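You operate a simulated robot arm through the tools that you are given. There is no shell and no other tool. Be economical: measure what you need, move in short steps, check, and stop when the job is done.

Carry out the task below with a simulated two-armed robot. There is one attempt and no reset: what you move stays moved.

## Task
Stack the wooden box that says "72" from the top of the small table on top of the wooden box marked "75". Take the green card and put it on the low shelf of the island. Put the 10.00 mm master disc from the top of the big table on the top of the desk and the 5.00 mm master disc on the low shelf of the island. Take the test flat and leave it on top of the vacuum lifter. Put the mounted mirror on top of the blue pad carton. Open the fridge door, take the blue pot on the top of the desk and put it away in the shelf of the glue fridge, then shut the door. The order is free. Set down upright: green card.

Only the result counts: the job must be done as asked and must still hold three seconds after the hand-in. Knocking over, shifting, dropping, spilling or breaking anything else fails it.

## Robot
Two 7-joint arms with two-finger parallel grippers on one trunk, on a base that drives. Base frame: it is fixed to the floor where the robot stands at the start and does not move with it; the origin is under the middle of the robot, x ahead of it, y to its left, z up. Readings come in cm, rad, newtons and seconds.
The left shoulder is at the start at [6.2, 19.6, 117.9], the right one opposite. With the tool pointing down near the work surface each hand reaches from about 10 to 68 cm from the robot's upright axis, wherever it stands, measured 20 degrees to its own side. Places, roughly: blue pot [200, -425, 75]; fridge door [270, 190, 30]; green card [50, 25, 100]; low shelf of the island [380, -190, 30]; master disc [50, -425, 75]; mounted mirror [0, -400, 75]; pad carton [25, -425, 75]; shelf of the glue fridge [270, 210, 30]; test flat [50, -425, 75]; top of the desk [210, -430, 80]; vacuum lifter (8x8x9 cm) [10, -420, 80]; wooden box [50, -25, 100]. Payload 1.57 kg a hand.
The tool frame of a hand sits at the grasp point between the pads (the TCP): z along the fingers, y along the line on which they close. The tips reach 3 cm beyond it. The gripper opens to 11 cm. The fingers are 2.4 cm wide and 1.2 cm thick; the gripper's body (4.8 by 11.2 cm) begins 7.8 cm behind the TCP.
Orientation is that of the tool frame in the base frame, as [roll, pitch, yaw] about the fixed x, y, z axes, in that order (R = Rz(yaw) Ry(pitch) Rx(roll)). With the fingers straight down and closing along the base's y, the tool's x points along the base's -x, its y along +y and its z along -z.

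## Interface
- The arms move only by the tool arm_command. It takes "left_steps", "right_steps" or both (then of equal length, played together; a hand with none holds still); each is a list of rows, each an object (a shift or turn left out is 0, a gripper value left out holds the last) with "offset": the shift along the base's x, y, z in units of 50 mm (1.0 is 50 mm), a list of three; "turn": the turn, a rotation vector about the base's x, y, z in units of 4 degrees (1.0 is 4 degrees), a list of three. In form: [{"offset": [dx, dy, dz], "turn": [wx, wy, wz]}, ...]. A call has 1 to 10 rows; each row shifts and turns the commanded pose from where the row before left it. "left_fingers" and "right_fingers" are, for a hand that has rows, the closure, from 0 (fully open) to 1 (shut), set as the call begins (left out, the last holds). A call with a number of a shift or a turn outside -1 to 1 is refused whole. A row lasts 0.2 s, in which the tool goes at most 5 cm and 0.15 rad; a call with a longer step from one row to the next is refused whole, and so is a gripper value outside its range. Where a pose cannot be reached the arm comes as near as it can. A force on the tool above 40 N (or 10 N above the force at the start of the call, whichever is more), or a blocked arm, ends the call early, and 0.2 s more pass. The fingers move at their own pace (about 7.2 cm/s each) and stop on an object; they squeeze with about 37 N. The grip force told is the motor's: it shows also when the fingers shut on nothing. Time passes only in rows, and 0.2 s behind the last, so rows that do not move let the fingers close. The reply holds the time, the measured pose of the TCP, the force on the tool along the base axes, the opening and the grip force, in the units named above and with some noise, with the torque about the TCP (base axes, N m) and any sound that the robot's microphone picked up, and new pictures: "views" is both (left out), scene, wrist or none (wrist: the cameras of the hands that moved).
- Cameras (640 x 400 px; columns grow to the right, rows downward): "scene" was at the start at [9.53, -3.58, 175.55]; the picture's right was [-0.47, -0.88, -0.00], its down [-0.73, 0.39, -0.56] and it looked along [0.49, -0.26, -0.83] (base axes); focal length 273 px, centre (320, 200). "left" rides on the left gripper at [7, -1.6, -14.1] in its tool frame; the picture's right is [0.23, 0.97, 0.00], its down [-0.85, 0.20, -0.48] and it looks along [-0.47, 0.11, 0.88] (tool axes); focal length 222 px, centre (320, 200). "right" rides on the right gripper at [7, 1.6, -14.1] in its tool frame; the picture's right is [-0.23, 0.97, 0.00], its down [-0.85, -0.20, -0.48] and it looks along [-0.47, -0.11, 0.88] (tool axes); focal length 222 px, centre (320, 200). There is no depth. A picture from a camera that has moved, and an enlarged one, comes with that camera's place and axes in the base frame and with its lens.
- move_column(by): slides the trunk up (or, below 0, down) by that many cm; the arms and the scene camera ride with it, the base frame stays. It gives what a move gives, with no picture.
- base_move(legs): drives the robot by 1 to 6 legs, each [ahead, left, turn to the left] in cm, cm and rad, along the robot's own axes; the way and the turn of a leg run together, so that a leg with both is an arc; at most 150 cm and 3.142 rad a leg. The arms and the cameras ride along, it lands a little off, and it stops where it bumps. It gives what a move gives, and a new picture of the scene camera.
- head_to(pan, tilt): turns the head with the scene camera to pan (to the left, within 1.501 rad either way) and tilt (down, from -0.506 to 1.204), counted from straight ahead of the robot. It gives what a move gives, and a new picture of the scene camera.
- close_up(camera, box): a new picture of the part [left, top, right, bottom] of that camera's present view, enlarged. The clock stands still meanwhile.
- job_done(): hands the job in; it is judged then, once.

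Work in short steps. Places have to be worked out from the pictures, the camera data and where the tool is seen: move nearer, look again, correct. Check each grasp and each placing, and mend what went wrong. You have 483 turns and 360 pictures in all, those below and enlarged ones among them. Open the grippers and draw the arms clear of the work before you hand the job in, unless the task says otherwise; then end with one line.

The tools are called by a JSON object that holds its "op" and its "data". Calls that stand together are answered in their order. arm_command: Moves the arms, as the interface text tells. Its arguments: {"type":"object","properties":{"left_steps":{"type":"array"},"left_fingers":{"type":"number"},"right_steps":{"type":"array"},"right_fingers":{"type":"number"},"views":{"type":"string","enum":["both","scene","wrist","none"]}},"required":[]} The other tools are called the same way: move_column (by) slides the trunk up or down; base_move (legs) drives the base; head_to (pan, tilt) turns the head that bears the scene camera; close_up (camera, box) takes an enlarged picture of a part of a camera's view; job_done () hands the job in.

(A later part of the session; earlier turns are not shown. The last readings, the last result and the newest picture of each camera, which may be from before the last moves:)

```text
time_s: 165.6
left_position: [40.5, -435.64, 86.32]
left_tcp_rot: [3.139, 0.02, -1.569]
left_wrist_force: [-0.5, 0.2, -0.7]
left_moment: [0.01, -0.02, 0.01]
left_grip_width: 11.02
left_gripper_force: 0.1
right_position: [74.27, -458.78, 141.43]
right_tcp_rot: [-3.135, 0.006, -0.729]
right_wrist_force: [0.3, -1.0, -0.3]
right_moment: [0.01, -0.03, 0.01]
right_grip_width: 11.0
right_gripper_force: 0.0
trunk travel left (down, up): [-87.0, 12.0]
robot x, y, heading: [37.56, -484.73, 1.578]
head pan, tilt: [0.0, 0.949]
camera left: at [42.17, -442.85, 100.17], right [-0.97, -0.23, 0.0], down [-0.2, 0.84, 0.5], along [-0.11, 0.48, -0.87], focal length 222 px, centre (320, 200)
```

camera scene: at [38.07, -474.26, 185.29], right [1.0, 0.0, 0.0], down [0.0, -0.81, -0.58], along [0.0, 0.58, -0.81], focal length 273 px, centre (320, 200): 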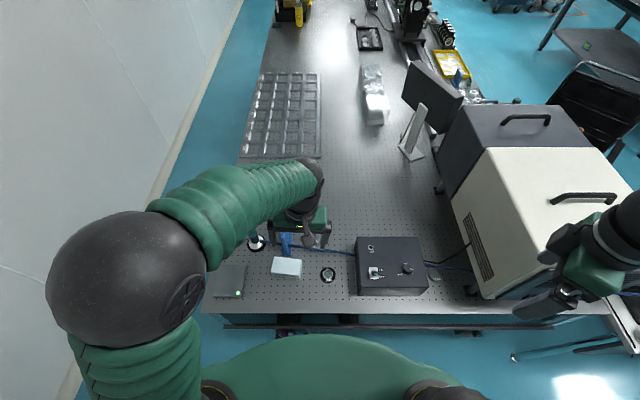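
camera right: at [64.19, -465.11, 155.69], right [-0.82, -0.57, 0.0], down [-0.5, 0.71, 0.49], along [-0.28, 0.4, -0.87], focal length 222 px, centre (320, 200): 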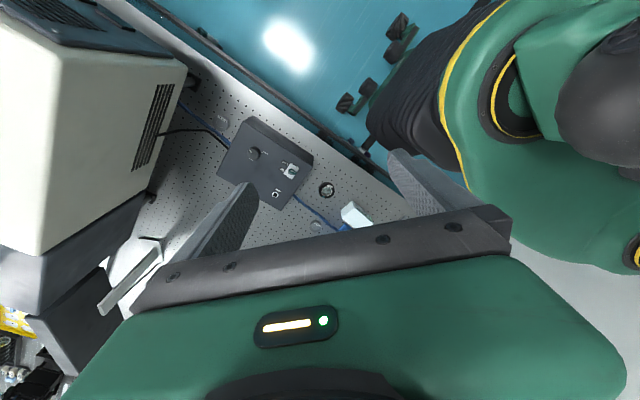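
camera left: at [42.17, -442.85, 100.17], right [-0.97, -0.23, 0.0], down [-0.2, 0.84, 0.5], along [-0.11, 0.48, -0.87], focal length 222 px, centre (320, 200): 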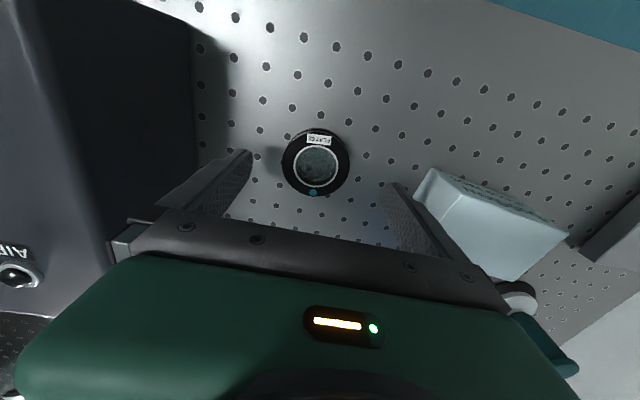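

Nudge onto centre and lower further.

{"op": "arm_command", "data": {"left_steps": [{"offset": [0.06, -0.14, -0.1]}, {"offset": [0, 0, -0.1]}, {"offset": [0, 0, -0.1]}, {"offset": [0, 0, 0]}], "views": "wrist"}}

```text
time_s: 166.6
left_position: [40.79, -435.99, 85.15]
left_tcp_rot: [3.139, 0.025, -1.562]
left_wrist_force: [-0.6, -0.6, -0.6]
left_moment: [0.02, 0.01, -0.01]
left_grip_width: 10.99
left_gripper_force: 0.0
right_position: [74.79, -458.8, 141.41]
right_tcp_rot: [-3.136, 0.008, -0.73]
right_wrist_force: [0.2, -0.6, -0.3]
right_moment: [0.01, 0.0, -0.03]
right_grip_width: 11.01
right_gripper_force: 0.1
trunk travel left (down, up): [-87.0, 12.0]
robot x, y, heading: [37.89, -484.35, 1.572]
head pan, tilt: [0.0, 0.949]
camera left: at [42.54, -443.26, 98.95], right [-0.97, -0.24, 0.0], down [-0.21, 0.84, 0.5], along [-0.11, 0.49, -0.87], focal length 222 px, centre (320, 200)
```

left: 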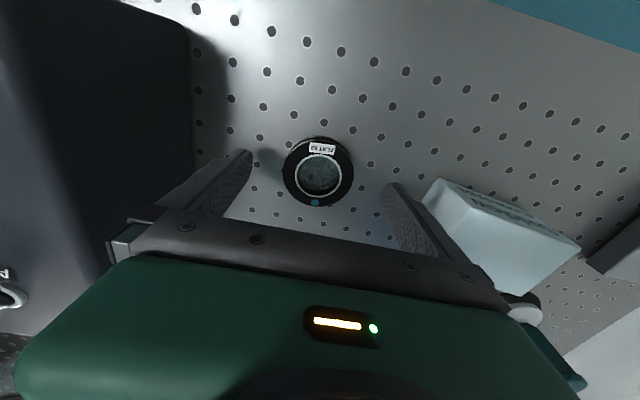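

{"op": "arm_command", "data": {"left_steps": [{"offset": [0.04, -0.04, -0.1], "turn": [0, 0, -0.3]}, {"offset": [0, 0, -0.1]}, {"offset": [0, 0, 0]}], "views": "none"}}

```text
time_s: 167.4
left_position: [40.93, -436.14, 84.11]
left_tcp_rot: [3.141, 0.025, -1.58]
left_wrist_force: [0.1, -0.1, 0.6]
left_moment: [0.01, 0.03, 0.01]
left_grip_width: 11.02
left_gripper_force: 0.0
right_position: [74.7, -458.9, 141.57]
right_tcp_rot: [-3.136, 0.008, -0.729]
right_wrist_force: [0.0, -0.2, -0.2]
right_moment: [-0.03, -0.03, 0.01]
right_grip_width: 11.0
right_gripper_force: 0.1
trunk travel left (down, up): [-87.0, 12.0]
robot x, y, heading: [37.29, -484.56, 1.574]
head pan, tilt: [0.0, 0.949]
```

{"op": "arm_command", "data": {"left_steps": [{"offset": [0, 0, -0.1]}, {"offset": [0, 0, 0]}, {"offset": [0, 0, 0]}], "views": "wrist"}}

```text
time_s: 168.2
left_position: [41.06, -436.25, 83.4]
left_tcp_rot: [3.14, 0.024, -1.578]
left_wrist_force: [0.0, 0.0, -0.2]
left_moment: [0.0, 0.02, 0.01]
left_grip_width: 10.98
left_gripper_force: 0.0
right_position: [74.76, -458.95, 141.47]
right_tcp_rot: [-3.136, 0.01, -0.729]
right_wrist_force: [0.5, 0.7, 0.1]
right_moment: [0.0, 0.01, -0.04]
right_grip_width: 11.01
right_gripper_force: 0.1
trunk travel left (down, up): [-87.0, 12.0]
robot x, y, heading: [37.7, -484.49, 1.572]
head pan, tilt: [0.0, 0.949]
camera left: at [42.58, -443.51, 97.24], right [-0.98, -0.22, 0.0], down [-0.19, 0.84, 0.5], along [-0.11, 0.49, -0.87], focal length 222 px, centre (320, 200)
```

left: 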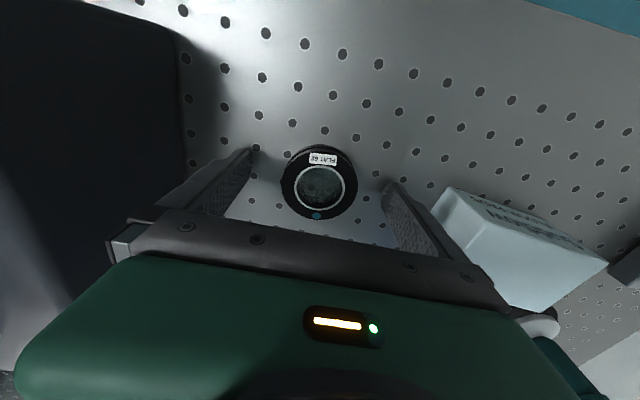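

{"op": "arm_command", "data": {"left_steps": [{"offset": [0, 0, -0.1]}, {"offset": [0, 0, -0.1]}, {"offset": [0, 0, 0]}], "views": "wrist"}}

```text
time_s: 169.0
left_position: [41.12, -435.86, 83.05]
left_tcp_rot: [3.141, 0.038, -1.578]
left_wrist_force: [-1.2, 4.1, 37.0]
left_moment: [-0.25, 2.05, 0.19]
left_grip_width: 11.01
left_gripper_force: 0.2
right_position: [74.8, -459.29, 141.62]
right_tcp_rot: [-3.134, 0.011, -0.729]
right_wrist_force: [0.3, -0.6, 0.2]
right_moment: [0.01, -0.05, -0.01]
right_grip_width: 11.01
right_gripper_force: 0.1
trunk travel left (down, up): [-87.0, 12.0]
robot x, y, heading: [37.89, -484.27, 1.569]
head pan, tilt: [0.0, 0.949]
camera left: at [42.73, -443.32, 96.83], right [-0.98, -0.22, -0.01], down [-0.19, 0.84, 0.51], along [-0.1, 0.5, -0.86], focal length 222 px, centre (320, 200)
```

left: 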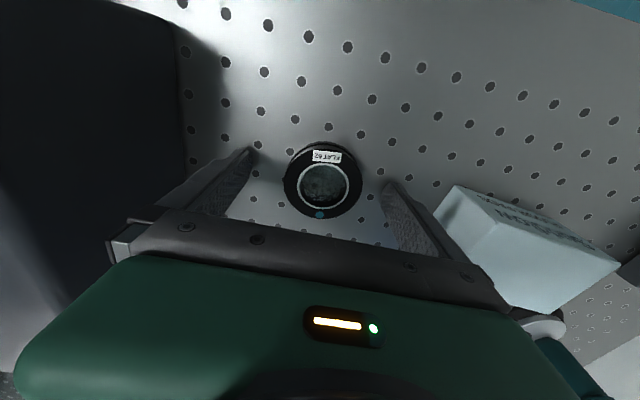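

Touched the table (z≈80). Raise 0.6 cm and close on the flat.

{"op": "arm_command", "data": {"left_steps": [{"offset": [0, 0, 0.2]}, {"offset": [0, 0, 0]}], "views": "none"}}

{"op": "arm_command", "data": {"left_steps": [{"offset": [0, 0, 0]}, {"offset": [0, 0, 0]}, {"offset": [0, 0, 0]}, {"offset": [0, 0, 0]}], "left_fingers": 1, "views": "wrist"}}

```text
time_s: 169.4
left_position: [40.68, -435.7, 83.1]
left_tcp_rot: [3.141, 0.036, -1.572]
left_wrist_force: [-0.7, 0.6, 0.0]
left_moment: [-0.01, -0.07, -0.06]
left_grip_width: 10.79
left_gripper_force: 0.1
right_position: [74.92, -459.09, 141.1]
right_tcp_rot: [-3.135, 0.009, -0.73]
right_wrist_force: [0.5, -0.3, 0.4]
right_moment: [0.07, 0.0, -0.01]
right_grip_width: 11.0
right_gripper_force: 0.1
trunk travel left (down, up): [-87.0, 12.0]
robot x, y, heading: [37.75, -484.72, 1.571]
head pan, tilt: [0.0, 0.949]
stopped in row 2 (left hand): the force on the tool passed its limit at 53 N (the readings are from after the stop); the commanded pose is now the measured one
```

```text
time_s: 170.4
left_position: [40.62, -435.65, 82.96]
left_tcp_rot: [3.141, 0.032, -1.569]
left_wrist_force: [0.6, 0.6, -1.4]
left_moment: [0.02, 0.03, 0.05]
left_grip_width: 5.84
left_gripper_force: 37.1
right_position: [74.82, -458.84, 141.24]
right_tcp_rot: [-3.137, 0.008, -0.727]
right_wrist_force: [0.2, -0.5, 0.9]
right_moment: [0.04, -0.04, -0.02]
right_grip_width: 10.99
right_gripper_force: 0.1
trunk travel left (down, up): [-87.0, 12.0]
robot x, y, heading: [37.71, -484.52, 1.569]
head pan, tilt: [0.0, 0.949]
camera left: at [42.26, -443.0, 96.87], right [-0.97, -0.23, -0.01], down [-0.2, 0.84, 0.5], along [-0.11, 0.49, -0.86], focal length 222 px, centre (320, 200)
```

left: 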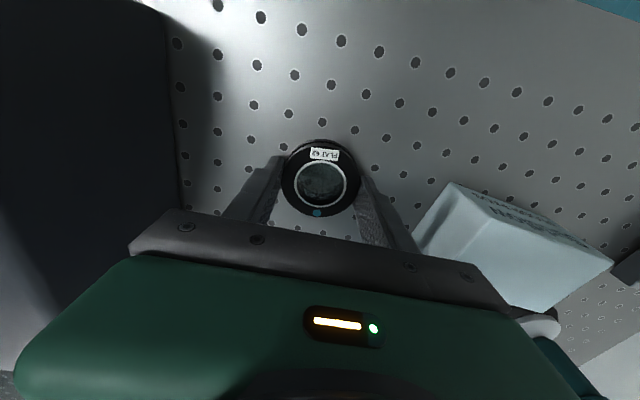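

Gripped. Lift to z≈108 and look at the lifter.

{"op": "arm_command", "data": {"left_steps": [{"offset": [0, 0, 0.3]}, {"offset": [0, 0, 0.6]}, {"offset": [0, 0, 0.9]}, {"offset": [0, 0, 0.9]}, {"offset": [0, 0, 0.9]}, {"offset": [0, 0, 0.9]}, {"offset": [0, 0, 0.5]}, {"offset": [0, 0, 0]}], "views": "wrist"}}

{"op": "close_up", "data": {"camera": "scene", "box": [220, 200, 360, 310]}}

```text
time_s: 172.2
left_position: [41.22, -435.77, 108.55]
left_tcp_rot: [-3.14, 0.034, -1.582]
left_wrist_force: [-0.8, -0.5, -1.0]
left_moment: [0.02, 0.0, 0.01]
left_grip_width: 5.82
left_gripper_force: 37.1
right_position: [74.67, -458.92, 141.44]
right_tcp_rot: [-3.138, 0.009, -0.729]
right_wrist_force: [-0.4, 0.0, 0.3]
right_moment: [0.02, 0.01, -0.02]
right_grip_width: 11.0
right_gripper_force: 0.1
trunk travel left (down, up): [-87.0, 12.0]
robot x, y, heading: [37.86, -484.68, 1.573]
head pan, tilt: [0.0, 0.949]
camera left: at [42.57, -443.08, 122.32], right [-0.98, -0.22, -0.01], down [-0.19, 0.84, 0.51], along [-0.1, 0.5, -0.86], focal length 222 px, centre (320, 200)
```

left: 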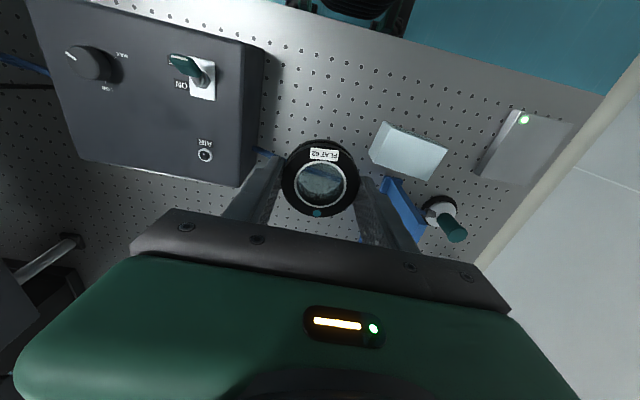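

```text
3.64 times, centred on (290, 255) of scene
camera zoom: at [38.06, -474.03, 185.32], right [1.0, 0.0, 0.0], down [0.0, -0.81, -0.58], along [0.0, 0.58, -0.81], focal length 994 px, centre (429, 0)
```

zoom: 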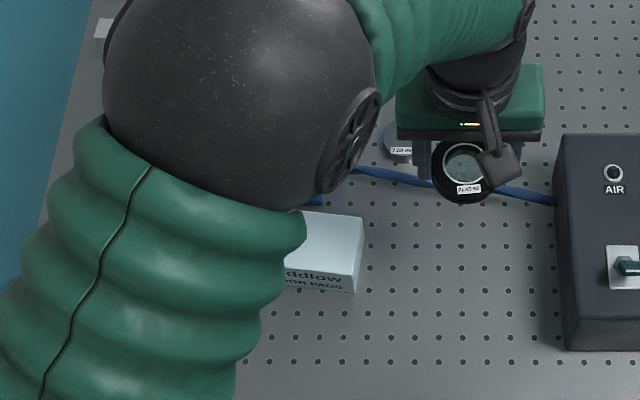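

Flat held. Lifter handle top ≈[11.3,-422.3,89]. Move over at this height, stopping a bit short to look.

{"op": "arm_command", "data": {"left_steps": [{"offset": [-0.6, 0.2, 0]}, {"offset": [-0.6, 0.2, 0]}, {"offset": [-0.6, 0.2, 0]}, {"offset": [-0.6, 0.2, 0]}, {"offset": [-0.6, 0.2, 0]}, {"offset": [-0.6, 0.2, 0]}, {"offset": [-0.6, 0.2, 0]}, {"offset": [-0.6, 0.2, 0]}, {"offset": [0, 0, 0]}], "views": "both"}}

```text
time_s: 174.2
left_position: [16.95, -427.76, 108.08]
left_tcp_rot: [-3.14, 0.034, -1.581]
left_wrist_force: [0.2, 0.2, -0.8]
left_moment: [0.0, 0.0, -0.01]
left_grip_width: 5.81
left_gripper_force: 36.9
right_position: [74.64, -458.96, 141.49]
right_tcp_rot: [-3.136, 0.007, -0.729]
right_wrist_force: [-0.2, -0.3, 0.3]
right_moment: [0.0, 0.0, 0.03]
right_grip_width: 11.02
right_gripper_force: 0.2
trunk travel left (down, up): [-87.0, 12.0]
robot x, y, heading: [37.88, -484.64, 1.579]
head pan, tilt: [0.0, 0.949]
camera scene: at [37.78, -473.98, 185.27], right [1.0, 0.0, 0.0], down [0.0, -0.81, -0.58], along [0.0, 0.58, -0.81], focal length 273 px, centre (320, 200)
camera left: at [18.41, -435.16, 121.96], right [-0.98, -0.22, -0.01], down [-0.19, 0.84, 0.51], along [-0.1, 0.5, -0.86], focal length 222 px, centre (320, 200)
```

scene: 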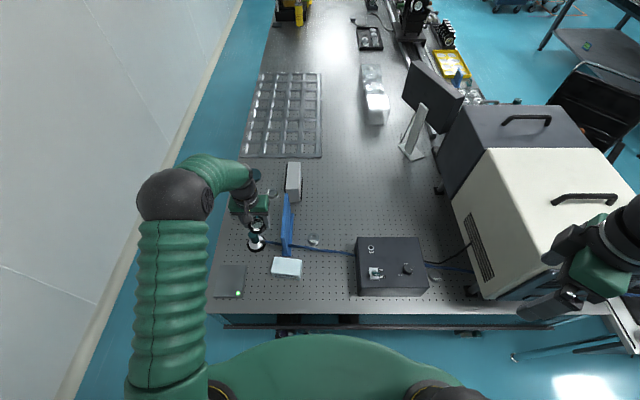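
left: 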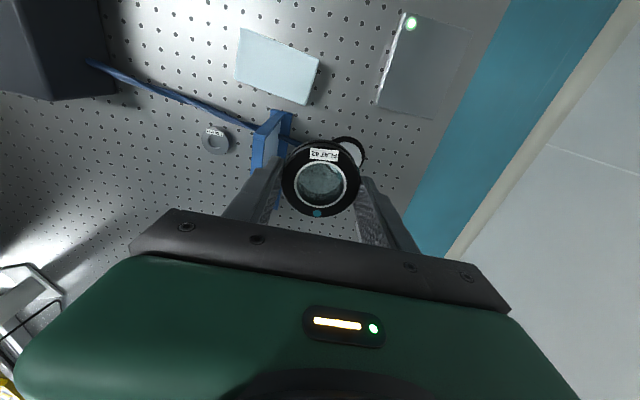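

{"op": "close_up", "data": {"camera": "scene", "box": [225, 190, 305, 260]}}

{"op": "close_up", "data": {"camera": "left", "box": [260, 110, 400, 230]}}

```text
5.71 times, centred on (265, 225) of scene
camera zoom: at [37.78, -473.98, 185.27], right [1.0, 0.0, 0.0], down [0.0, -0.81, -0.58], along [0.0, 0.58, -0.81], focal length 1562 px, centre (634, 57)
```

zoom: 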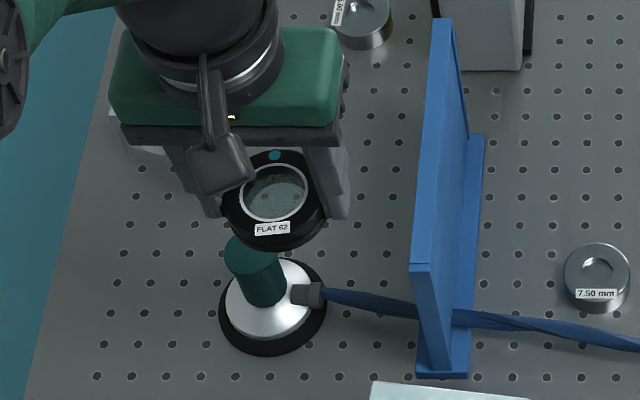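

```text
3.33 times, centred on (330, 170) of left
camera zoom: at [18.41, -435.16, 121.96], right [-0.98, -0.22, -0.01], down [-0.19, 0.84, 0.51], along [-0.1, 0.5, -0.86], focal length 740 px, centre (287, 300)
```

zoom: 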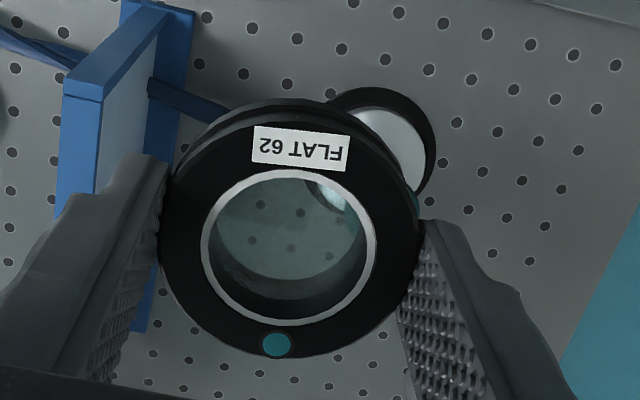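

Centred. Move (-5.85,+6.05) and lower to z≈95.

{"op": "arm_command", "data": {"left_steps": [{"offset": [-0.6, 0.6, 0]}, {"offset": [-0.57, 0.61, 0]}, {"offset": [0, 0, -0.7]}, {"offset": [0, 0, -0.7]}, {"offset": [0, 0, -0.7]}, {"offset": [0, 0, -0.4]}, {"offset": [0, 0, 0]}], "views": "wrist"}}

{"op": "close_up", "data": {"camera": "scene", "box": [215, 190, 295, 260]}}

```text
time_s: 175.8
left_position: [10.9, -421.73, 95.66]
left_tcp_rot: [-3.14, 0.035, -1.581]
left_wrist_force: [-0.2, 0.1, -0.8]
left_moment: [0.0, -0.01, 0.01]
left_grip_width: 5.83
left_gripper_force: 37.4
right_position: [74.46, -458.95, 141.49]
right_tcp_rot: [-3.134, 0.008, -0.73]
right_wrist_force: [1.0, 0.0, 0.1]
right_moment: [0.01, 0.02, 0.02]
right_grip_width: 11.01
right_gripper_force: 0.0
trunk travel left (down, up): [-87.0, 12.0]
robot x, y, heading: [37.64, -484.63, 1.575]
head pan, tilt: [0.0, 0.949]
camera left: at [12.38, -429.09, 109.5], right [-0.98, -0.22, -0.01], down [-0.19, 0.84, 0.51], along [-0.1, 0.5, -0.86], focal length 222 px, centre (320, 200)
```

left: 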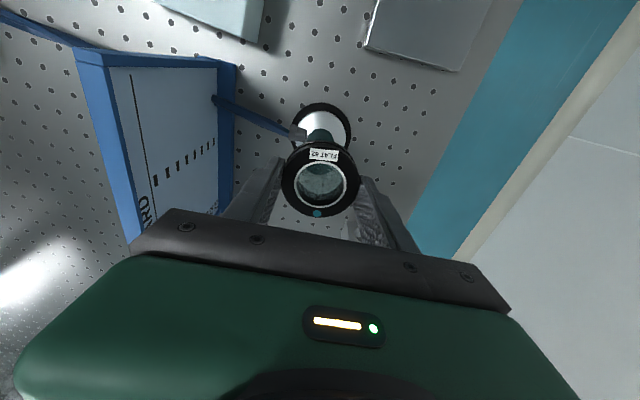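

```text
5.71 times, centred on (255, 225) of scene
camera zoom: at [37.69, -474.05, 185.28], right [1.0, 0.0, 0.0], down [0.0, -0.81, -0.58], along [0.0, 0.58, -0.81], focal length 1562 px, centre (691, 57)
```

zoom: 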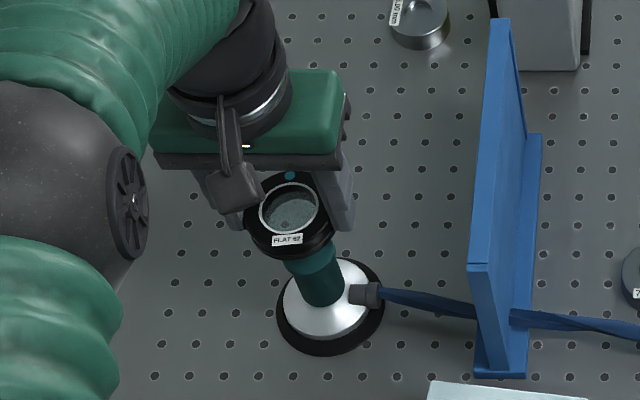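

{"op": "close_up", "data": {"camera": "left", "box": [270, 90, 370, 230]}}

```text
2.86 times, centred on (320, 160) of left
camera zoom: at [12.38, -429.09, 109.5], right [-0.98, -0.22, -0.01], down [-0.19, 0.84, 0.51], along [-0.1, 0.5, -0.86], focal length 635 px, centre (320, 314)
```

zoom: 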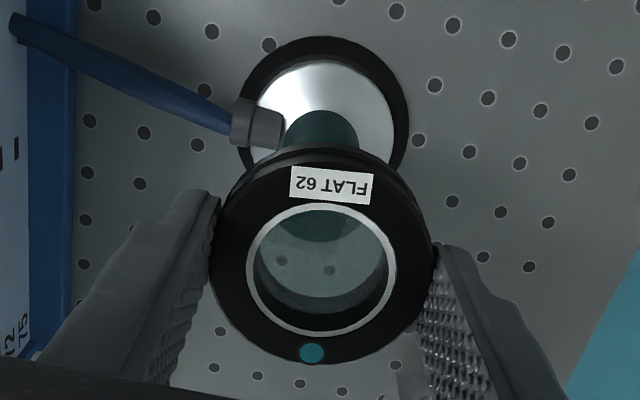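

Handle top centre ≈[11,-421.6] — aligned. Lower gently to contact.

{"op": "arm_command", "data": {"left_steps": [{"offset": [0, 0, -0.2]}, {"offset": [0, 0, -0.2]}, {"offset": [0, 0, -0.12]}, {"offset": [0, 0, -0.08]}, {"offset": [0, 0, 0]}], "views": "none"}}

```text
time_s: 177.0
left_position: [11.05, -421.77, 92.73]
left_tcp_rot: [-3.141, 0.034, -1.581]
left_wrist_force: [-0.5, 0.4, -0.8]
left_moment: [0.0, -0.01, -0.03]
left_grip_width: 5.83
left_gripper_force: 36.6
right_position: [74.72, -458.79, 141.42]
right_tcp_rot: [-3.136, 0.009, -0.731]
right_wrist_force: [-0.1, 0.1, -0.1]
right_moment: [0.03, -0.05, 0.01]
right_grip_width: 10.99
right_gripper_force: 0.1
trunk travel left (down, up): [-87.0, 12.0]
robot x, y, heading: [38.22, -484.5, 1.572]
head pan, tilt: [0.0, 0.949]
```

{"op": "arm_command", "data": {"left_steps": [{"offset": [0, 0, -0.05]}, {"offset": [0, 0, -0.05]}, {"offset": [0, 0, -0.05]}, {"offset": [0, 0, 0]}], "views": "none"}}

```text
time_s: 178.0
left_position: [11.16, -421.74, 91.95]
left_tcp_rot: [-3.142, 0.033, -1.582]
left_wrist_force: [-0.1, 0.2, -0.7]
left_moment: [0.0, 0.0, -0.01]
left_grip_width: 5.82
left_gripper_force: 36.5
right_position: [74.63, -458.92, 141.4]
right_tcp_rot: [-3.138, 0.009, -0.729]
right_wrist_force: [-0.1, 0.0, 0.5]
right_moment: [0.01, -0.02, -0.04]
right_grip_width: 11.01
right_gripper_force: 0.1
trunk travel left (down, up): [-87.0, 12.0]
robot x, y, heading: [37.91, -484.7, 1.571]
head pan, tilt: [0.0, 0.949]
```

{"op": "arm_command", "data": {"left_steps": [{"offset": [0, 0, -0.05]}, {"offset": [0, 0, -0.05]}, {"offset": [0, 0, -0.05]}, {"offset": [0, 0, 0]}], "views": "wrist"}}

{"op": "close_up", "data": {"camera": "scene", "box": [215, 190, 295, 260]}}

```text
time_s: 179.0
left_position: [11.07, -421.75, 91.59]
left_tcp_rot: [-3.141, 0.038, -1.581]
left_wrist_force: [-3.2, 3.0, 23.4]
left_moment: [0.07, 0.11, -0.11]
left_grip_width: 5.84
left_gripper_force: 36.9
right_position: [74.72, -459.16, 141.51]
right_tcp_rot: [-3.134, 0.011, -0.729]
right_wrist_force: [1.3, -0.3, -0.2]
right_moment: [-0.02, -0.01, 0.02]
right_grip_width: 10.99
right_gripper_force: 0.0
trunk travel left (down, up): [-87.0, 12.0]
robot x, y, heading: [37.76, -484.68, 1.574]
head pan, tilt: [0.0, 0.949]
camera left: at [12.66, -429.3, 105.33], right [-0.98, -0.22, -0.01], down [-0.19, 0.84, 0.51], along [-0.1, 0.5, -0.86], focal length 222 px, centre (320, 200)
```

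left: 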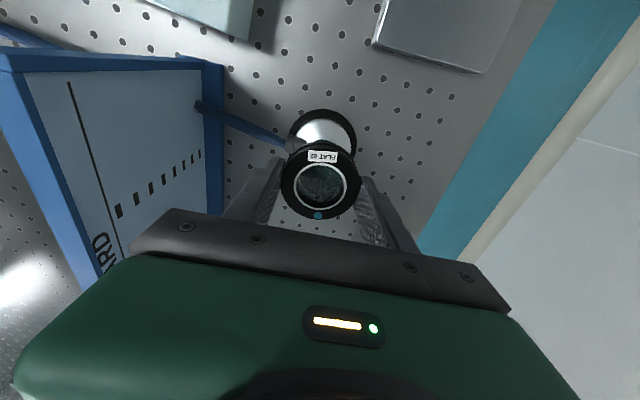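

```text
5.71 times, centred on (255, 225) of scene
camera zoom: at [38.0, -474.48, 185.33], right [1.0, 0.0, 0.0], down [0.0, -0.81, -0.58], along [0.0, 0.58, -0.81], focal length 1562 px, centre (691, 57)
```

zoom: 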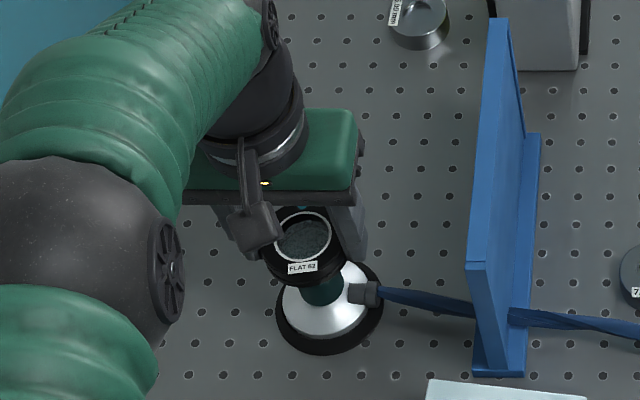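

Contact, nearly torque-free, so well centred. Ease slightly and release.

{"op": "arm_command", "data": {"left_steps": [{"offset": [0, 0, 0.05]}, {"offset": [0, 0, 0.02]}, {"offset": [0, 0, 0]}], "views": "none"}}

{"op": "arm_command", "data": {"left_steps": [{"offset": [0, 0, 0]}, {"offset": [0, 0, 0]}, {"offset": [0, 0, 0]}], "left_fingers": 0, "views": "wrist"}}

```text
time_s: 179.8
left_position: [11.11, -421.86, 91.53]
left_tcp_rot: [-3.141, 0.033, -1.581]
left_wrist_force: [-1.4, 1.6, 12.3]
left_moment: [0.29, -0.04, 0.02]
left_grip_width: 5.78
left_gripper_force: 36.5
right_position: [74.73, -459.06, 141.44]
right_tcp_rot: [-3.134, 0.009, -0.729]
right_wrist_force: [-0.6, 0.3, 0.0]
right_moment: [0.02, 0.01, 0.03]
right_grip_width: 11.02
right_gripper_force: 0.0
trunk travel left (down, up): [-87.0, 12.0]
robot x, y, heading: [37.68, -484.63, 1.57]
head pan, tilt: [0.0, 0.949]
```

```text
time_s: 180.6
left_position: [11.09, -421.68, 91.55]
left_tcp_rot: [-3.141, 0.034, -1.582]
left_wrist_force: [-0.6, -0.5, -0.1]
left_moment: [0.01, -0.03, 0.0]
left_grip_width: 11.02
left_gripper_force: 0.0
right_position: [74.78, -458.99, 141.43]
right_tcp_rot: [-3.137, 0.01, -0.73]
right_wrist_force: [-0.8, -0.3, 0.3]
right_moment: [0.02, -0.02, 0.0]
right_grip_width: 11.01
right_gripper_force: 0.0
trunk travel left (down, up): [-87.0, 12.0]
robot x, y, heading: [37.78, -485.15, 1.57]
head pan, tilt: [0.0, 0.949]
camera left: at [12.63, -429.19, 105.33], right [-0.98, -0.22, -0.01], down [-0.19, 0.84, 0.51], along [-0.1, 0.5, -0.86], focal length 222 px, centre (320, 200)
```

left: 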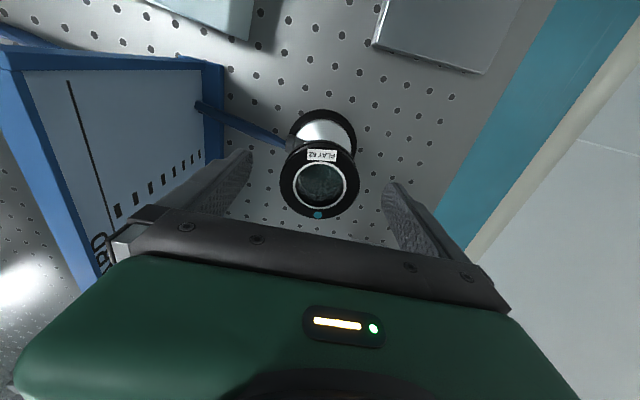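

Flat rests on the lifter. Lift the left hand straight up.

{"op": "arm_command", "data": {"left_steps": [{"offset": [0, 0, 0.5]}, {"offset": [0, 0, 0.8]}, {"offset": [0, 0, 0.9]}, {"offset": [0, 0, 0.9]}, {"offset": [0, 0, 0.9]}, {"offset": [0, 0, 0.9]}, {"offset": [0, 0, 0.9]}, {"offset": [0, 0, 0]}], "views": "both"}}

```text
time_s: 182.4
left_position: [11.2, -421.85, 120.92]
left_tcp_rot: [-3.14, 0.033, -1.582]
left_wrist_force: [-0.7, 0.2, -0.6]
left_moment: [-0.02, -0.04, -0.01]
left_grip_width: 10.97
left_gripper_force: 0.1
right_position: [74.64, -458.91, 141.45]
right_tcp_rot: [-3.137, 0.009, -0.728]
right_wrist_force: [0.5, -0.3, -1.5]
right_moment: [-0.04, 0.02, 0.01]
right_grip_width: 11.01
right_gripper_force: 0.1
trunk travel left (down, up): [-87.0, 12.0]
robot x, y, heading: [37.92, -484.28, 1.574]
head pan, tilt: [0.0, 0.949]
camera scene: at [37.86, -474.01, 185.28], right [1.0, 0.0, 0.0], down [0.0, -0.81, -0.58], along [0.0, 0.58, -0.81], focal length 273 px, centre (320, 200)
camera left: at [12.72, -429.22, 134.78], right [-0.98, -0.22, -0.01], down [-0.19, 0.84, 0.51], along [-0.1, 0.5, -0.86], focal length 222 px, centre (320, 200)
```

scene: 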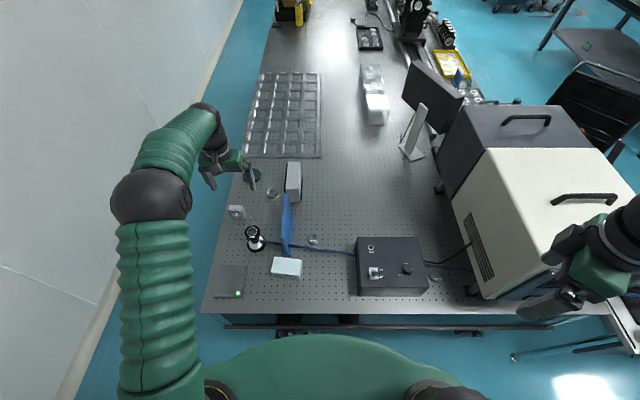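
left: 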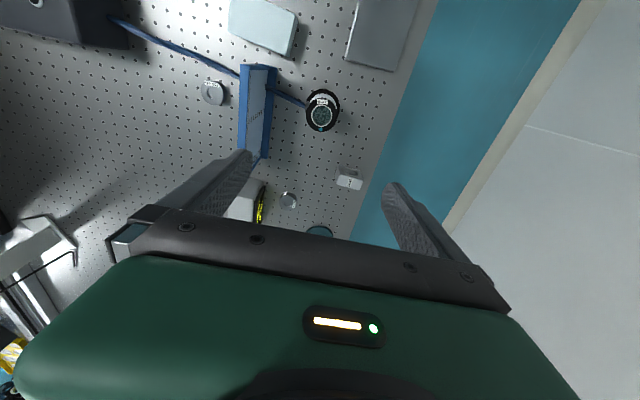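

Next the 10.00 mm disc with the right hand. Shift right 20 cm.

{"op": "base_move", "data": {"legs": [[0, -20, 0]]}}

{"op": "arm_command", "data": {"right_steps": [{"offset": [-0.3, 0.1, 0], "turn": [0, 0, -1]}, {"offset": [-0.3, 0.1, 0], "turn": [0, 0, -1]}, {"offset": [-0.3, 0.1, 0], "turn": [0, 0, -1]}, {"offset": [-0.3, 0.1, -0.4], "turn": [0, 0, -1]}, {"offset": [-0.3, 0.1, -0.4], "turn": [0, 0, -1]}, {"offset": [-0.3, 0.1, -0.4], "turn": [0, 0, -1]}, {"offset": [0, 0, -0.6], "turn": [0, 0, -1]}, {"offset": [0, 0, -0.6], "turn": [0, 0, -1]}, {"turn": [0, 0, -1]}, {"turn": [0, 0, -1]}], "views": "both"}}

```text
time_s: 184.0
left_position: [29.51, -421.68, 120.61]
left_tcp_rot: [-3.131, 0.032, -1.583]
left_wrist_force: [-1.1, -1.0, 0.4]
left_moment: [0.02, -0.06, -0.02]
left_grip_width: 10.98
left_gripper_force: 0.1
right_position: [92.73, -458.97, 141.8]
right_tcp_rot: [-3.131, 0.001, -0.731]
right_wrist_force: [0.6, 0.8, 0.2]
right_moment: [0.01, 0.04, -0.03]
right_grip_width: 11.0
right_gripper_force: 0.1
trunk travel left (down, up): [-87.0, 12.0]
robot x, y, heading: [56.9, -484.65, 1.567]
head pan, tilt: [0.0, 0.949]
camera scene: at [55.08, -473.91, 185.26], right [1.0, 0.0, 0.01], down [0.01, -0.81, -0.58], along [0.01, 0.58, -0.81], focal length 273 px, centre (320, 200)
```

scene: 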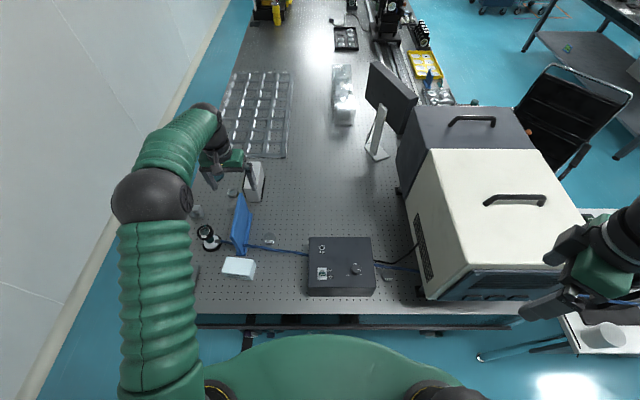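

```text
time_s: 186.2
left_position: [31.46, -421.88, 121.15]
left_tcp_rot: [3.137, 0.035, -1.585]
left_wrist_force: [0.2, -0.3, 0.0]
left_moment: [-0.03, 0.05, -0.04]
left_grip_width: 10.98
left_gripper_force: 0.1
right_position: [86.18, -455.81, 128.56]
right_tcp_rot: [-3.141, 0.012, -1.432]
right_wrist_force: [0.2, 0.0, 0.2]
right_moment: [0.02, 0.01, 0.0]
right_grip_width: 11.01
right_gripper_force: 0.1
right hand out of reach, approached as far as the arm can: row 3
trunk travel left (down, up): [-87.0, 12.0]
robot x, y, heading: [57.2, -484.64, 1.575]
head pan, tilt: [0.0, 0.949]
camera scene: at [57.93, -474.09, 185.28], right [1.0, 0.0, 0.0], down [0.0, -0.81, -0.58], along [0.0, 0.58, -0.81], focal length 273 px, centre (320, 200)
camera right: at [85.44, -463.08, 142.77], right [-1.0, 0.09, 0.0], down [0.08, 0.87, 0.49], along [0.04, 0.49, -0.87], focal length 222 px, centre (320, 200)
```

scene: 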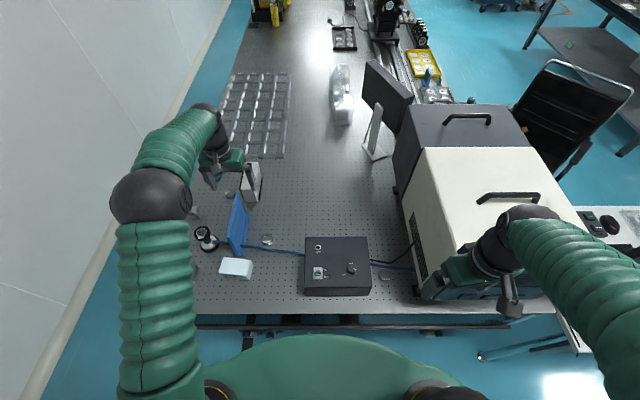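
right: 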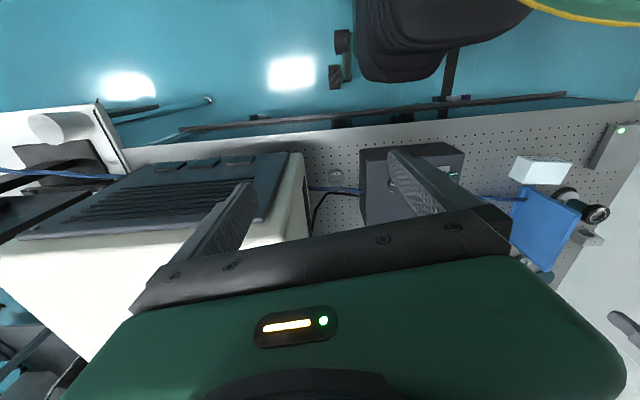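

Disc 10.00 ≈[82.1,-436.7], in an 18 cm gap between AIR box (x≈76) and white box (x≈94). Narrow the opening to ~7.4 cm and approach from above.

{"op": "arm_command", "data": {"right_steps": [{"offset": [-0.2, 0.6, -0.3], "turn": [0, 0, -1]}, {"offset": [-0.2, 0.6, -0.3], "turn": [0, 0, -1]}, {"offset": [-0.2, 0.6, -0.4]}, {"offset": [-0.2, 0.6, -0.4]}, {"offset": [0, 0.6, -0.4]}, {"offset": [0, 0.6, -0.4]}, {"offset": [0, 0.2, -0.7]}, {"offset": [0, 0, -0.7]}, {"offset": [0, 0, -0.7]}, {"offset": [0, 0, 0]}], "right_fingers": 0.33, "views": "both"}}

```text
time_s: 188.4
left_position: [30.65, -421.86, 121.05]
left_tcp_rot: [-3.141, 0.033, -1.582]
left_wrist_force: [-0.5, 0.4, 0.1]
left_moment: [0.02, -0.01, 0.0]
left_grip_width: 11.02
left_gripper_force: 0.0
right_position: [81.36, -436.47, 106.97]
right_tcp_rot: [-3.134, 0.011, -1.568]
right_wrist_force: [-0.3, -1.2, 0.1]
right_moment: [0.05, -0.02, -0.01]
right_grip_width: 7.38
right_gripper_force: 0.0
trunk travel left (down, up): [-87.0, 12.0]
robot x, y, heading: [56.9, -484.71, 1.569]
head pan, tilt: [0.0, 0.949]
camera scene: at [57.01, -473.82, 185.27], right [1.0, 0.0, 0.0], down [0.0, -0.81, -0.58], along [0.0, 0.58, -0.81], focal length 273 px, centre (320, 200)
camera right: at [79.67, -443.58, 121.25], right [-0.97, 0.23, 0.0], down [0.2, 0.85, 0.49], along [0.11, 0.48, -0.87], focal length 222 px, centre (320, 200)
```

scene: 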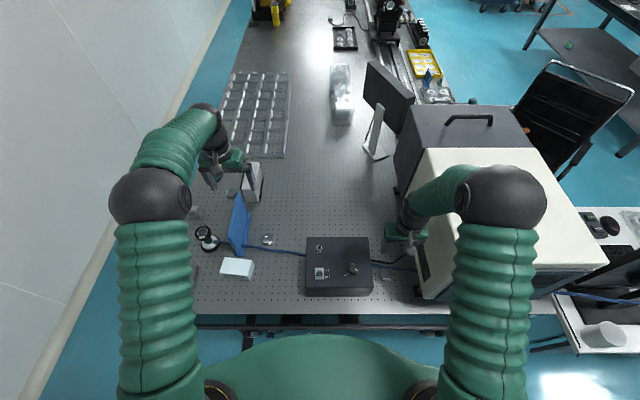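
right: 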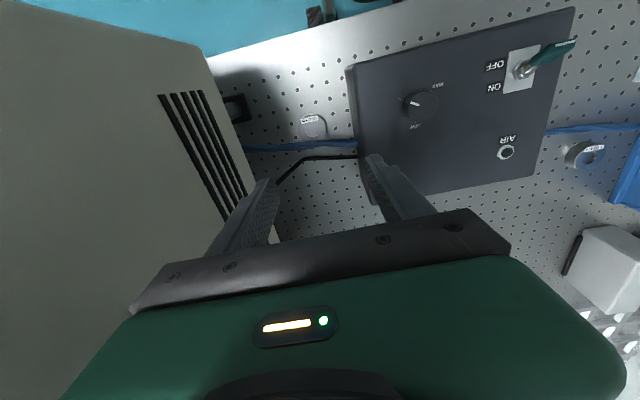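

Disc ≈[82.6,-436.3]. Adjust and lower to ≈86.

{"op": "arm_command", "data": {"right_steps": [{"offset": [0.2, 0.03, -0.7]}, {"offset": [0.04, 0, -0.8]}, {"offset": [0, 0, -0.8]}, {"offset": [0, 0, -0.8]}, {"offset": [0, 0, -0.8]}, {"offset": [0, 0, -0.3]}, {"offset": [0, 0, 0]}], "views": "wrist"}}

```text
time_s: 190.0
left_position: [30.89, -421.9, 121.1]
left_tcp_rot: [-3.141, 0.036, -1.584]
left_wrist_force: [0.1, 0.6, 0.9]
left_moment: [0.04, 0.01, 0.0]
left_grip_width: 11.0
left_gripper_force: 0.2
right_position: [82.65, -436.66, 86.0]
right_tcp_rot: [-3.134, 0.009, -1.569]
right_wrist_force: [0.3, 0.6, 0.4]
right_moment: [0.0, 0.03, 0.02]
right_grip_width: 7.38
right_gripper_force: 0.1
trunk travel left (down, up): [-87.0, 12.0]
robot x, y, heading: [57.07, -484.28, 1.573]
head pan, tilt: [0.0, 0.949]
camera right: at [81.02, -443.69, 100.26], right [-0.97, 0.23, 0.0], down [0.2, 0.85, 0.49], along [0.11, 0.48, -0.87], focal length 222 px, centre (320, 200)
```

right: 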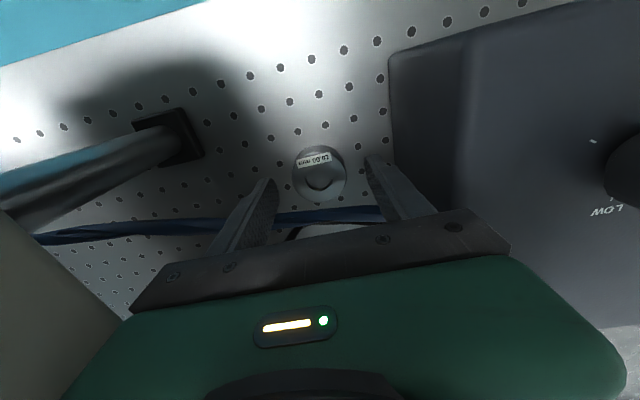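

{"op": "arm_command", "data": {"right_steps": [{"offset": [0.03, 0.1, -0.2]}, {"offset": [0, 0, -0.15]}, {"offset": [0, 0, -0.12]}, {"offset": [0, 0, 0]}], "views": "wrist"}}

```text
time_s: 191.0
left_position: [30.91, -421.9, 120.93]
left_tcp_rot: [3.141, 0.033, -1.583]
left_wrist_force: [-0.3, -0.2, 0.5]
left_moment: [-0.01, -0.01, -0.01]
left_grip_width: 11.01
left_gripper_force: 0.0
right_position: [82.9, -435.99, 83.63]
right_tcp_rot: [-3.135, 0.011, -1.569]
right_wrist_force: [0.4, 0.5, -0.9]
right_moment: [-0.01, -0.03, -0.02]
right_grip_width: 7.37
right_gripper_force: 0.0
trunk travel left (down, up): [-87.0, 12.0]
robot x, y, heading: [57.05, -484.46, 1.575]
head pan, tilt: [0.0, 0.949]
camera right: at [81.25, -443.06, 97.84], right [-0.97, 0.23, 0.0], down [0.2, 0.85, 0.49], along [0.11, 0.47, -0.87], focal length 222 px, centre (320, 200)
```

right: 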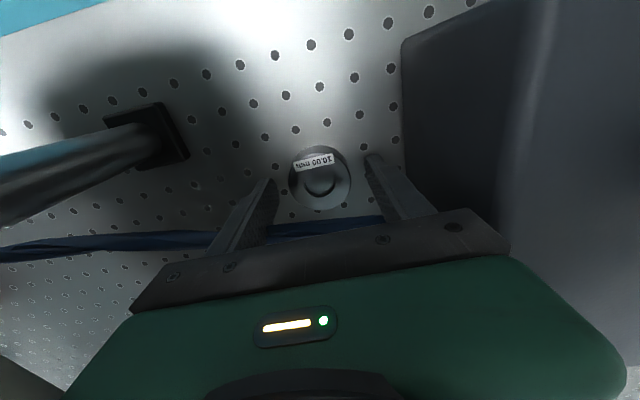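

Lower 0.35 cm and close.

{"op": "arm_command", "data": {"right_steps": [{"offset": [0, 0, -0.07]}, {"offset": [0, 0, 0]}], "views": "none"}}

{"op": "arm_command", "data": {"right_steps": [{"offset": [0, 0, 0]}, {"offset": [0, 0, 0]}, {"offset": [0, 0, 0]}], "right_fingers": 1, "views": "wrist"}}

```text
time_s: 191.6
left_position: [30.7, -421.89, 121.03]
left_tcp_rot: [3.141, 0.034, -1.583]
left_wrist_force: [0.1, -0.5, 0.6]
left_moment: [0.01, 0.01, -0.02]
left_grip_width: 11.01
left_gripper_force: 0.1
right_position: [82.97, -436.0, 83.21]
right_tcp_rot: [-3.133, 0.009, -1.569]
right_wrist_force: [0.3, -0.1, -0.8]
right_moment: [0.0, 0.01, -0.03]
right_grip_width: 7.36
right_gripper_force: 0.0
trunk travel left (down, up): [-87.0, 12.0]
robot x, y, heading: [57.35, -484.55, 1.576]
head pan, tilt: [0.0, 0.949]
```

```text
time_s: 192.4
left_position: [30.83, -421.74, 121.09]
left_tcp_rot: [3.141, 0.033, -1.582]
left_wrist_force: [0.2, -0.1, 0.0]
left_moment: [0.0, 0.01, 0.01]
left_grip_width: 10.98
left_gripper_force: 0.0
right_position: [82.94, -436.05, 83.25]
right_tcp_rot: [-3.135, 0.011, -1.569]
right_wrist_force: [-0.1, 0.7, 0.4]
right_moment: [0.01, 0.01, 0.02]
right_grip_width: 4.91
right_gripper_force: 36.6
trunk travel left (down, up): [-87.0, 12.0]
robot x, y, heading: [56.94, -484.69, 1.57]
head pan, tilt: [0.0, 0.949]
camera right: at [81.27, -443.14, 97.49], right [-0.97, 0.23, 0.0], down [0.2, 0.85, 0.49], along [0.11, 0.47, -0.87], focal length 222 px, centre (320, 200)
```

right: 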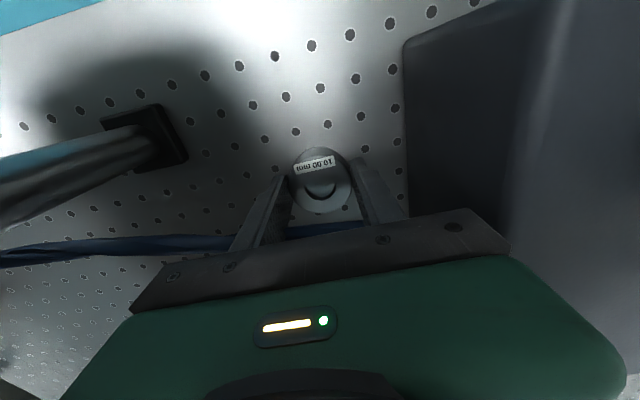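

Gripped at 4.91 cm. Lift straight up.

{"op": "arm_command", "data": {"right_steps": [{"offset": [0, 0, 0.3]}, {"offset": [0, 0, 0.6]}, {"offset": [0, 0, 0.9]}, {"offset": [0, 0, 0.9]}, {"offset": [0, 0, 0.9]}, {"offset": [0, -0.3, 0.8]}, {"offset": [0, -0.4, 0.8]}, {"offset": [0, -0.4, 0.8]}, {"offset": [0, -0.4, 0.8]}, {"offset": [0, -0.4, 0]}], "views": "both"}}

```text
time_s: 194.6
left_position: [30.71, -421.89, 121.02]
left_tcp_rot: [-3.141, 0.033, -1.585]
left_wrist_force: [-0.1, -0.5, 0.8]
left_moment: [0.01, -0.02, -0.05]
left_grip_width: 11.01
left_gripper_force: 0.1
right_position: [82.76, -445.45, 117.46]
right_tcp_rot: [-3.134, 0.01, -1.569]
right_wrist_force: [0.7, -0.7, -3.1]
right_moment: [-0.01, -0.01, 0.03]
right_grip_width: 4.89
right_gripper_force: 37.2
trunk travel left (down, up): [-87.0, 12.0]
robot x, y, heading: [57.07, -484.47, 1.565]
head pan, tilt: [0.0, 0.949]
camera scene: at [57.07, -474.03, 185.27], right [1.0, 0.0, 0.0], down [0.0, -0.81, -0.58], along [0.0, 0.58, -0.81], focal length 273 px, centre (320, 200)
camera right: at [81.01, -452.56, 131.6], right [-0.97, 0.23, 0.0], down [0.2, 0.85, 0.49], along [0.11, 0.48, -0.87], focal length 222 px, centre (320, 200)
```

scene: 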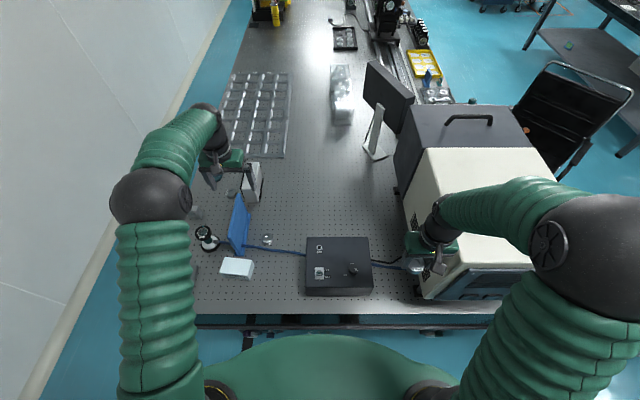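
right: 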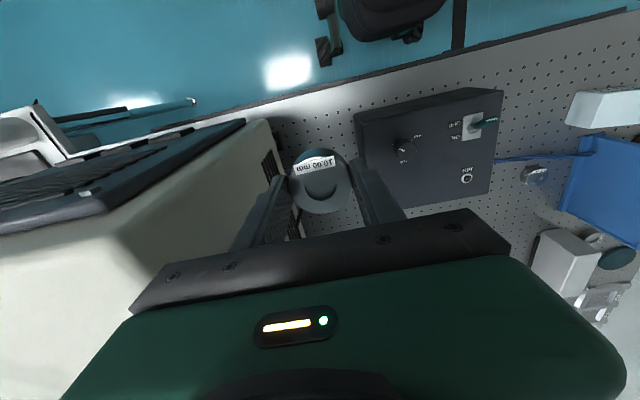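

Disc held. Next the mirror and 5.00 mm disc from the aisle side. Drive left to x≈-22, turn to heading 0, then into the aisle.

{"op": "base_move", "data": {"legs": [[-4, 79, 0], [0, 0, -1.57], [-20, 0, 0]]}}

```text
time_s: 203.8
left_position: [21.11, -461.59, 120.75]
left_tcp_rot: [-3.142, 0.031, -3.126]
left_wrist_force: [0.2, -0.2, -0.9]
left_moment: [-0.02, 0.0, -0.02]
left_grip_width: 10.98
left_gripper_force: 0.1
right_position: [-0.73, -514.21, 117.15]
right_tcp_rot: [-3.134, 0.005, -3.11]
right_wrist_force: [-0.5, 0.0, -1.7]
right_moment: [0.0, 0.04, 0.02]
right_grip_width: 4.88
right_gripper_force: 36.9
trunk travel left (down, up): [-87.0, 12.0]
robot x, y, heading: [-41.62, -489.78, 0.026]
head pan, tilt: [0.0, 0.949]
camera scene: at [-29.74, -489.58, 185.21], right [0.03, -1.0, 0.0], down [-0.82, -0.02, -0.58], along [0.58, 0.02, -0.82], focal length 273 px, centre (320, 200)
```

scene: 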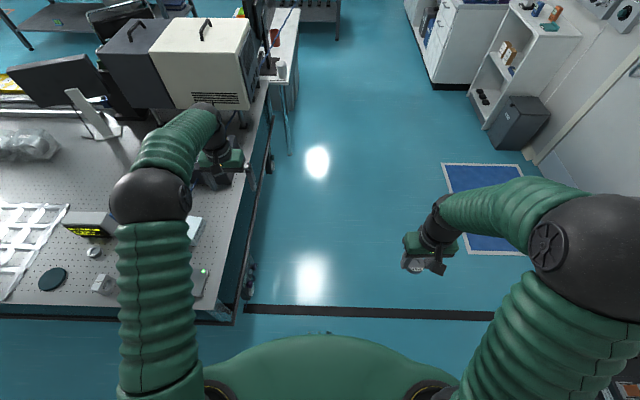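

Passage is fine. Pull the right hand back and drive left 72 cm into the aisle.

{"op": "arm_command", "data": {"right_steps": [{"offset": [-0.6, -0.2, 0.3]}, {"offset": [-0.6, -0.2, 0.3]}, {"offset": [-0.6, -0.2, 0.3]}], "left_steps": [{"offset": [-0.5, 0, 0.3]}, {"offset": [-0.5, 0, 0.3]}, {"offset": [-0.5, 0, 0.3]}], "views": "none"}}

{"op": "base_move", "data": {"legs": [[0, 72, -0.026]]}}

```text
time_s: 204.6
left_position: [13.01, -461.53, 125.79]
left_tcp_rot: [-3.141, 0.036, -3.125]
left_wrist_force: [-0.5, -0.5, 0.0]
left_moment: [0.01, 0.01, -0.02]
left_grip_width: 10.99
left_gripper_force: 0.0
right_position: [-10.81, -517.05, 121.99]
right_tcp_rot: [-3.134, 0.013, -3.111]
right_wrist_force: [0.0, -0.5, -2.3]
right_moment: [0.0, -0.01, 0.02]
right_grip_width: 4.92
right_gripper_force: 36.9
trunk travel left (down, up): [-87.0, 12.0]
robot x, y, heading: [-41.31, -489.55, 0.029]
head pan, tilt: [0.0, 0.949]
```

```text
time_s: 208.5
left_position: [13.86, -393.84, 125.84]
left_tcp_rot: [3.135, 0.036, 3.117]
left_wrist_force: [-0.4, -0.9, -0.6]
left_moment: [0.01, 0.03, 0.06]
left_grip_width: 10.99
left_gripper_force: 0.0
right_position: [-12.26, -448.39, 121.8]
right_tcp_rot: [-3.139, 0.012, 3.131]
right_wrist_force: [-0.3, 0.2, -3.4]
right_moment: [0.04, 0.01, 0.0]
right_grip_width: 4.91
right_gripper_force: 36.7
trunk travel left (down, up): [-87.0, 12.0]
robot x, y, heading: [-41.49, -419.52, -0.01]
head pan, tilt: [0.0, 0.949]
camera scene: at [-31.21, -420.37, 185.27], right [-0.01, -1.0, 0.0], down [-0.81, 0.01, -0.58], along [0.58, 0.0, -0.81], focal length 273 px, centre (320, 200)
```

scene: 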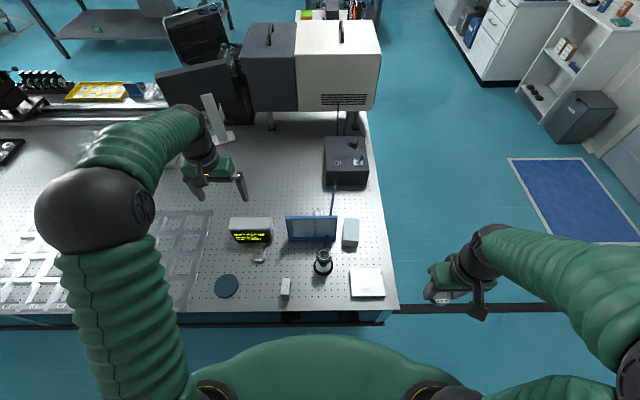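

{"op": "close_up", "data": {"camera": "scene", "box": [205, 190, 395, 310]}}

{"op": "close_up", "data": {"camera": "scene", "box": [240, 235, 320, 305]}}

```text
3.33 times, centred on (300, 250) of scene
camera zoom: at [-31.21, -420.37, 185.27], right [-0.01, -1.0, 0.0], down [-0.81, 0.01, -0.58], along [0.58, 0.0, -0.81], focal length 911 px, centre (387, 33)
```

zoom: 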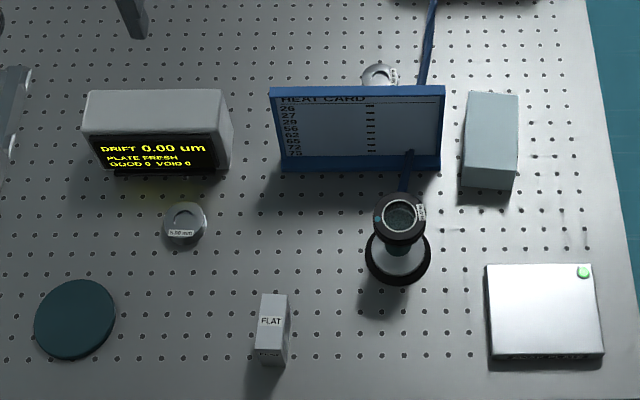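

```text
5.71 times, centred on (280, 270) of scene
camera zoom: at [-31.21, -420.37, 185.27], right [-0.01, -1.0, 0.0], down [-0.81, 0.01, -0.58], along [0.58, 0.0, -0.81], focal length 1562 px, centre (549, -200)
```

zoom: 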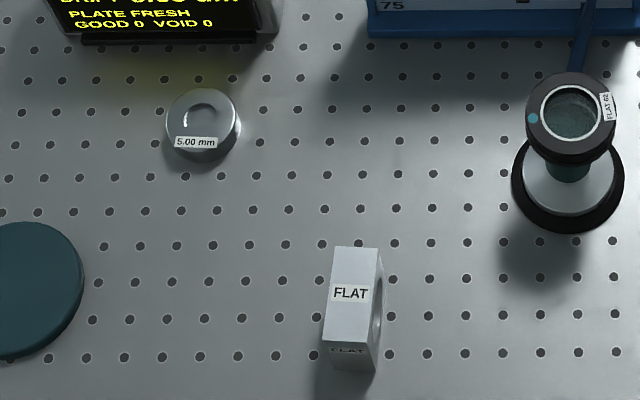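

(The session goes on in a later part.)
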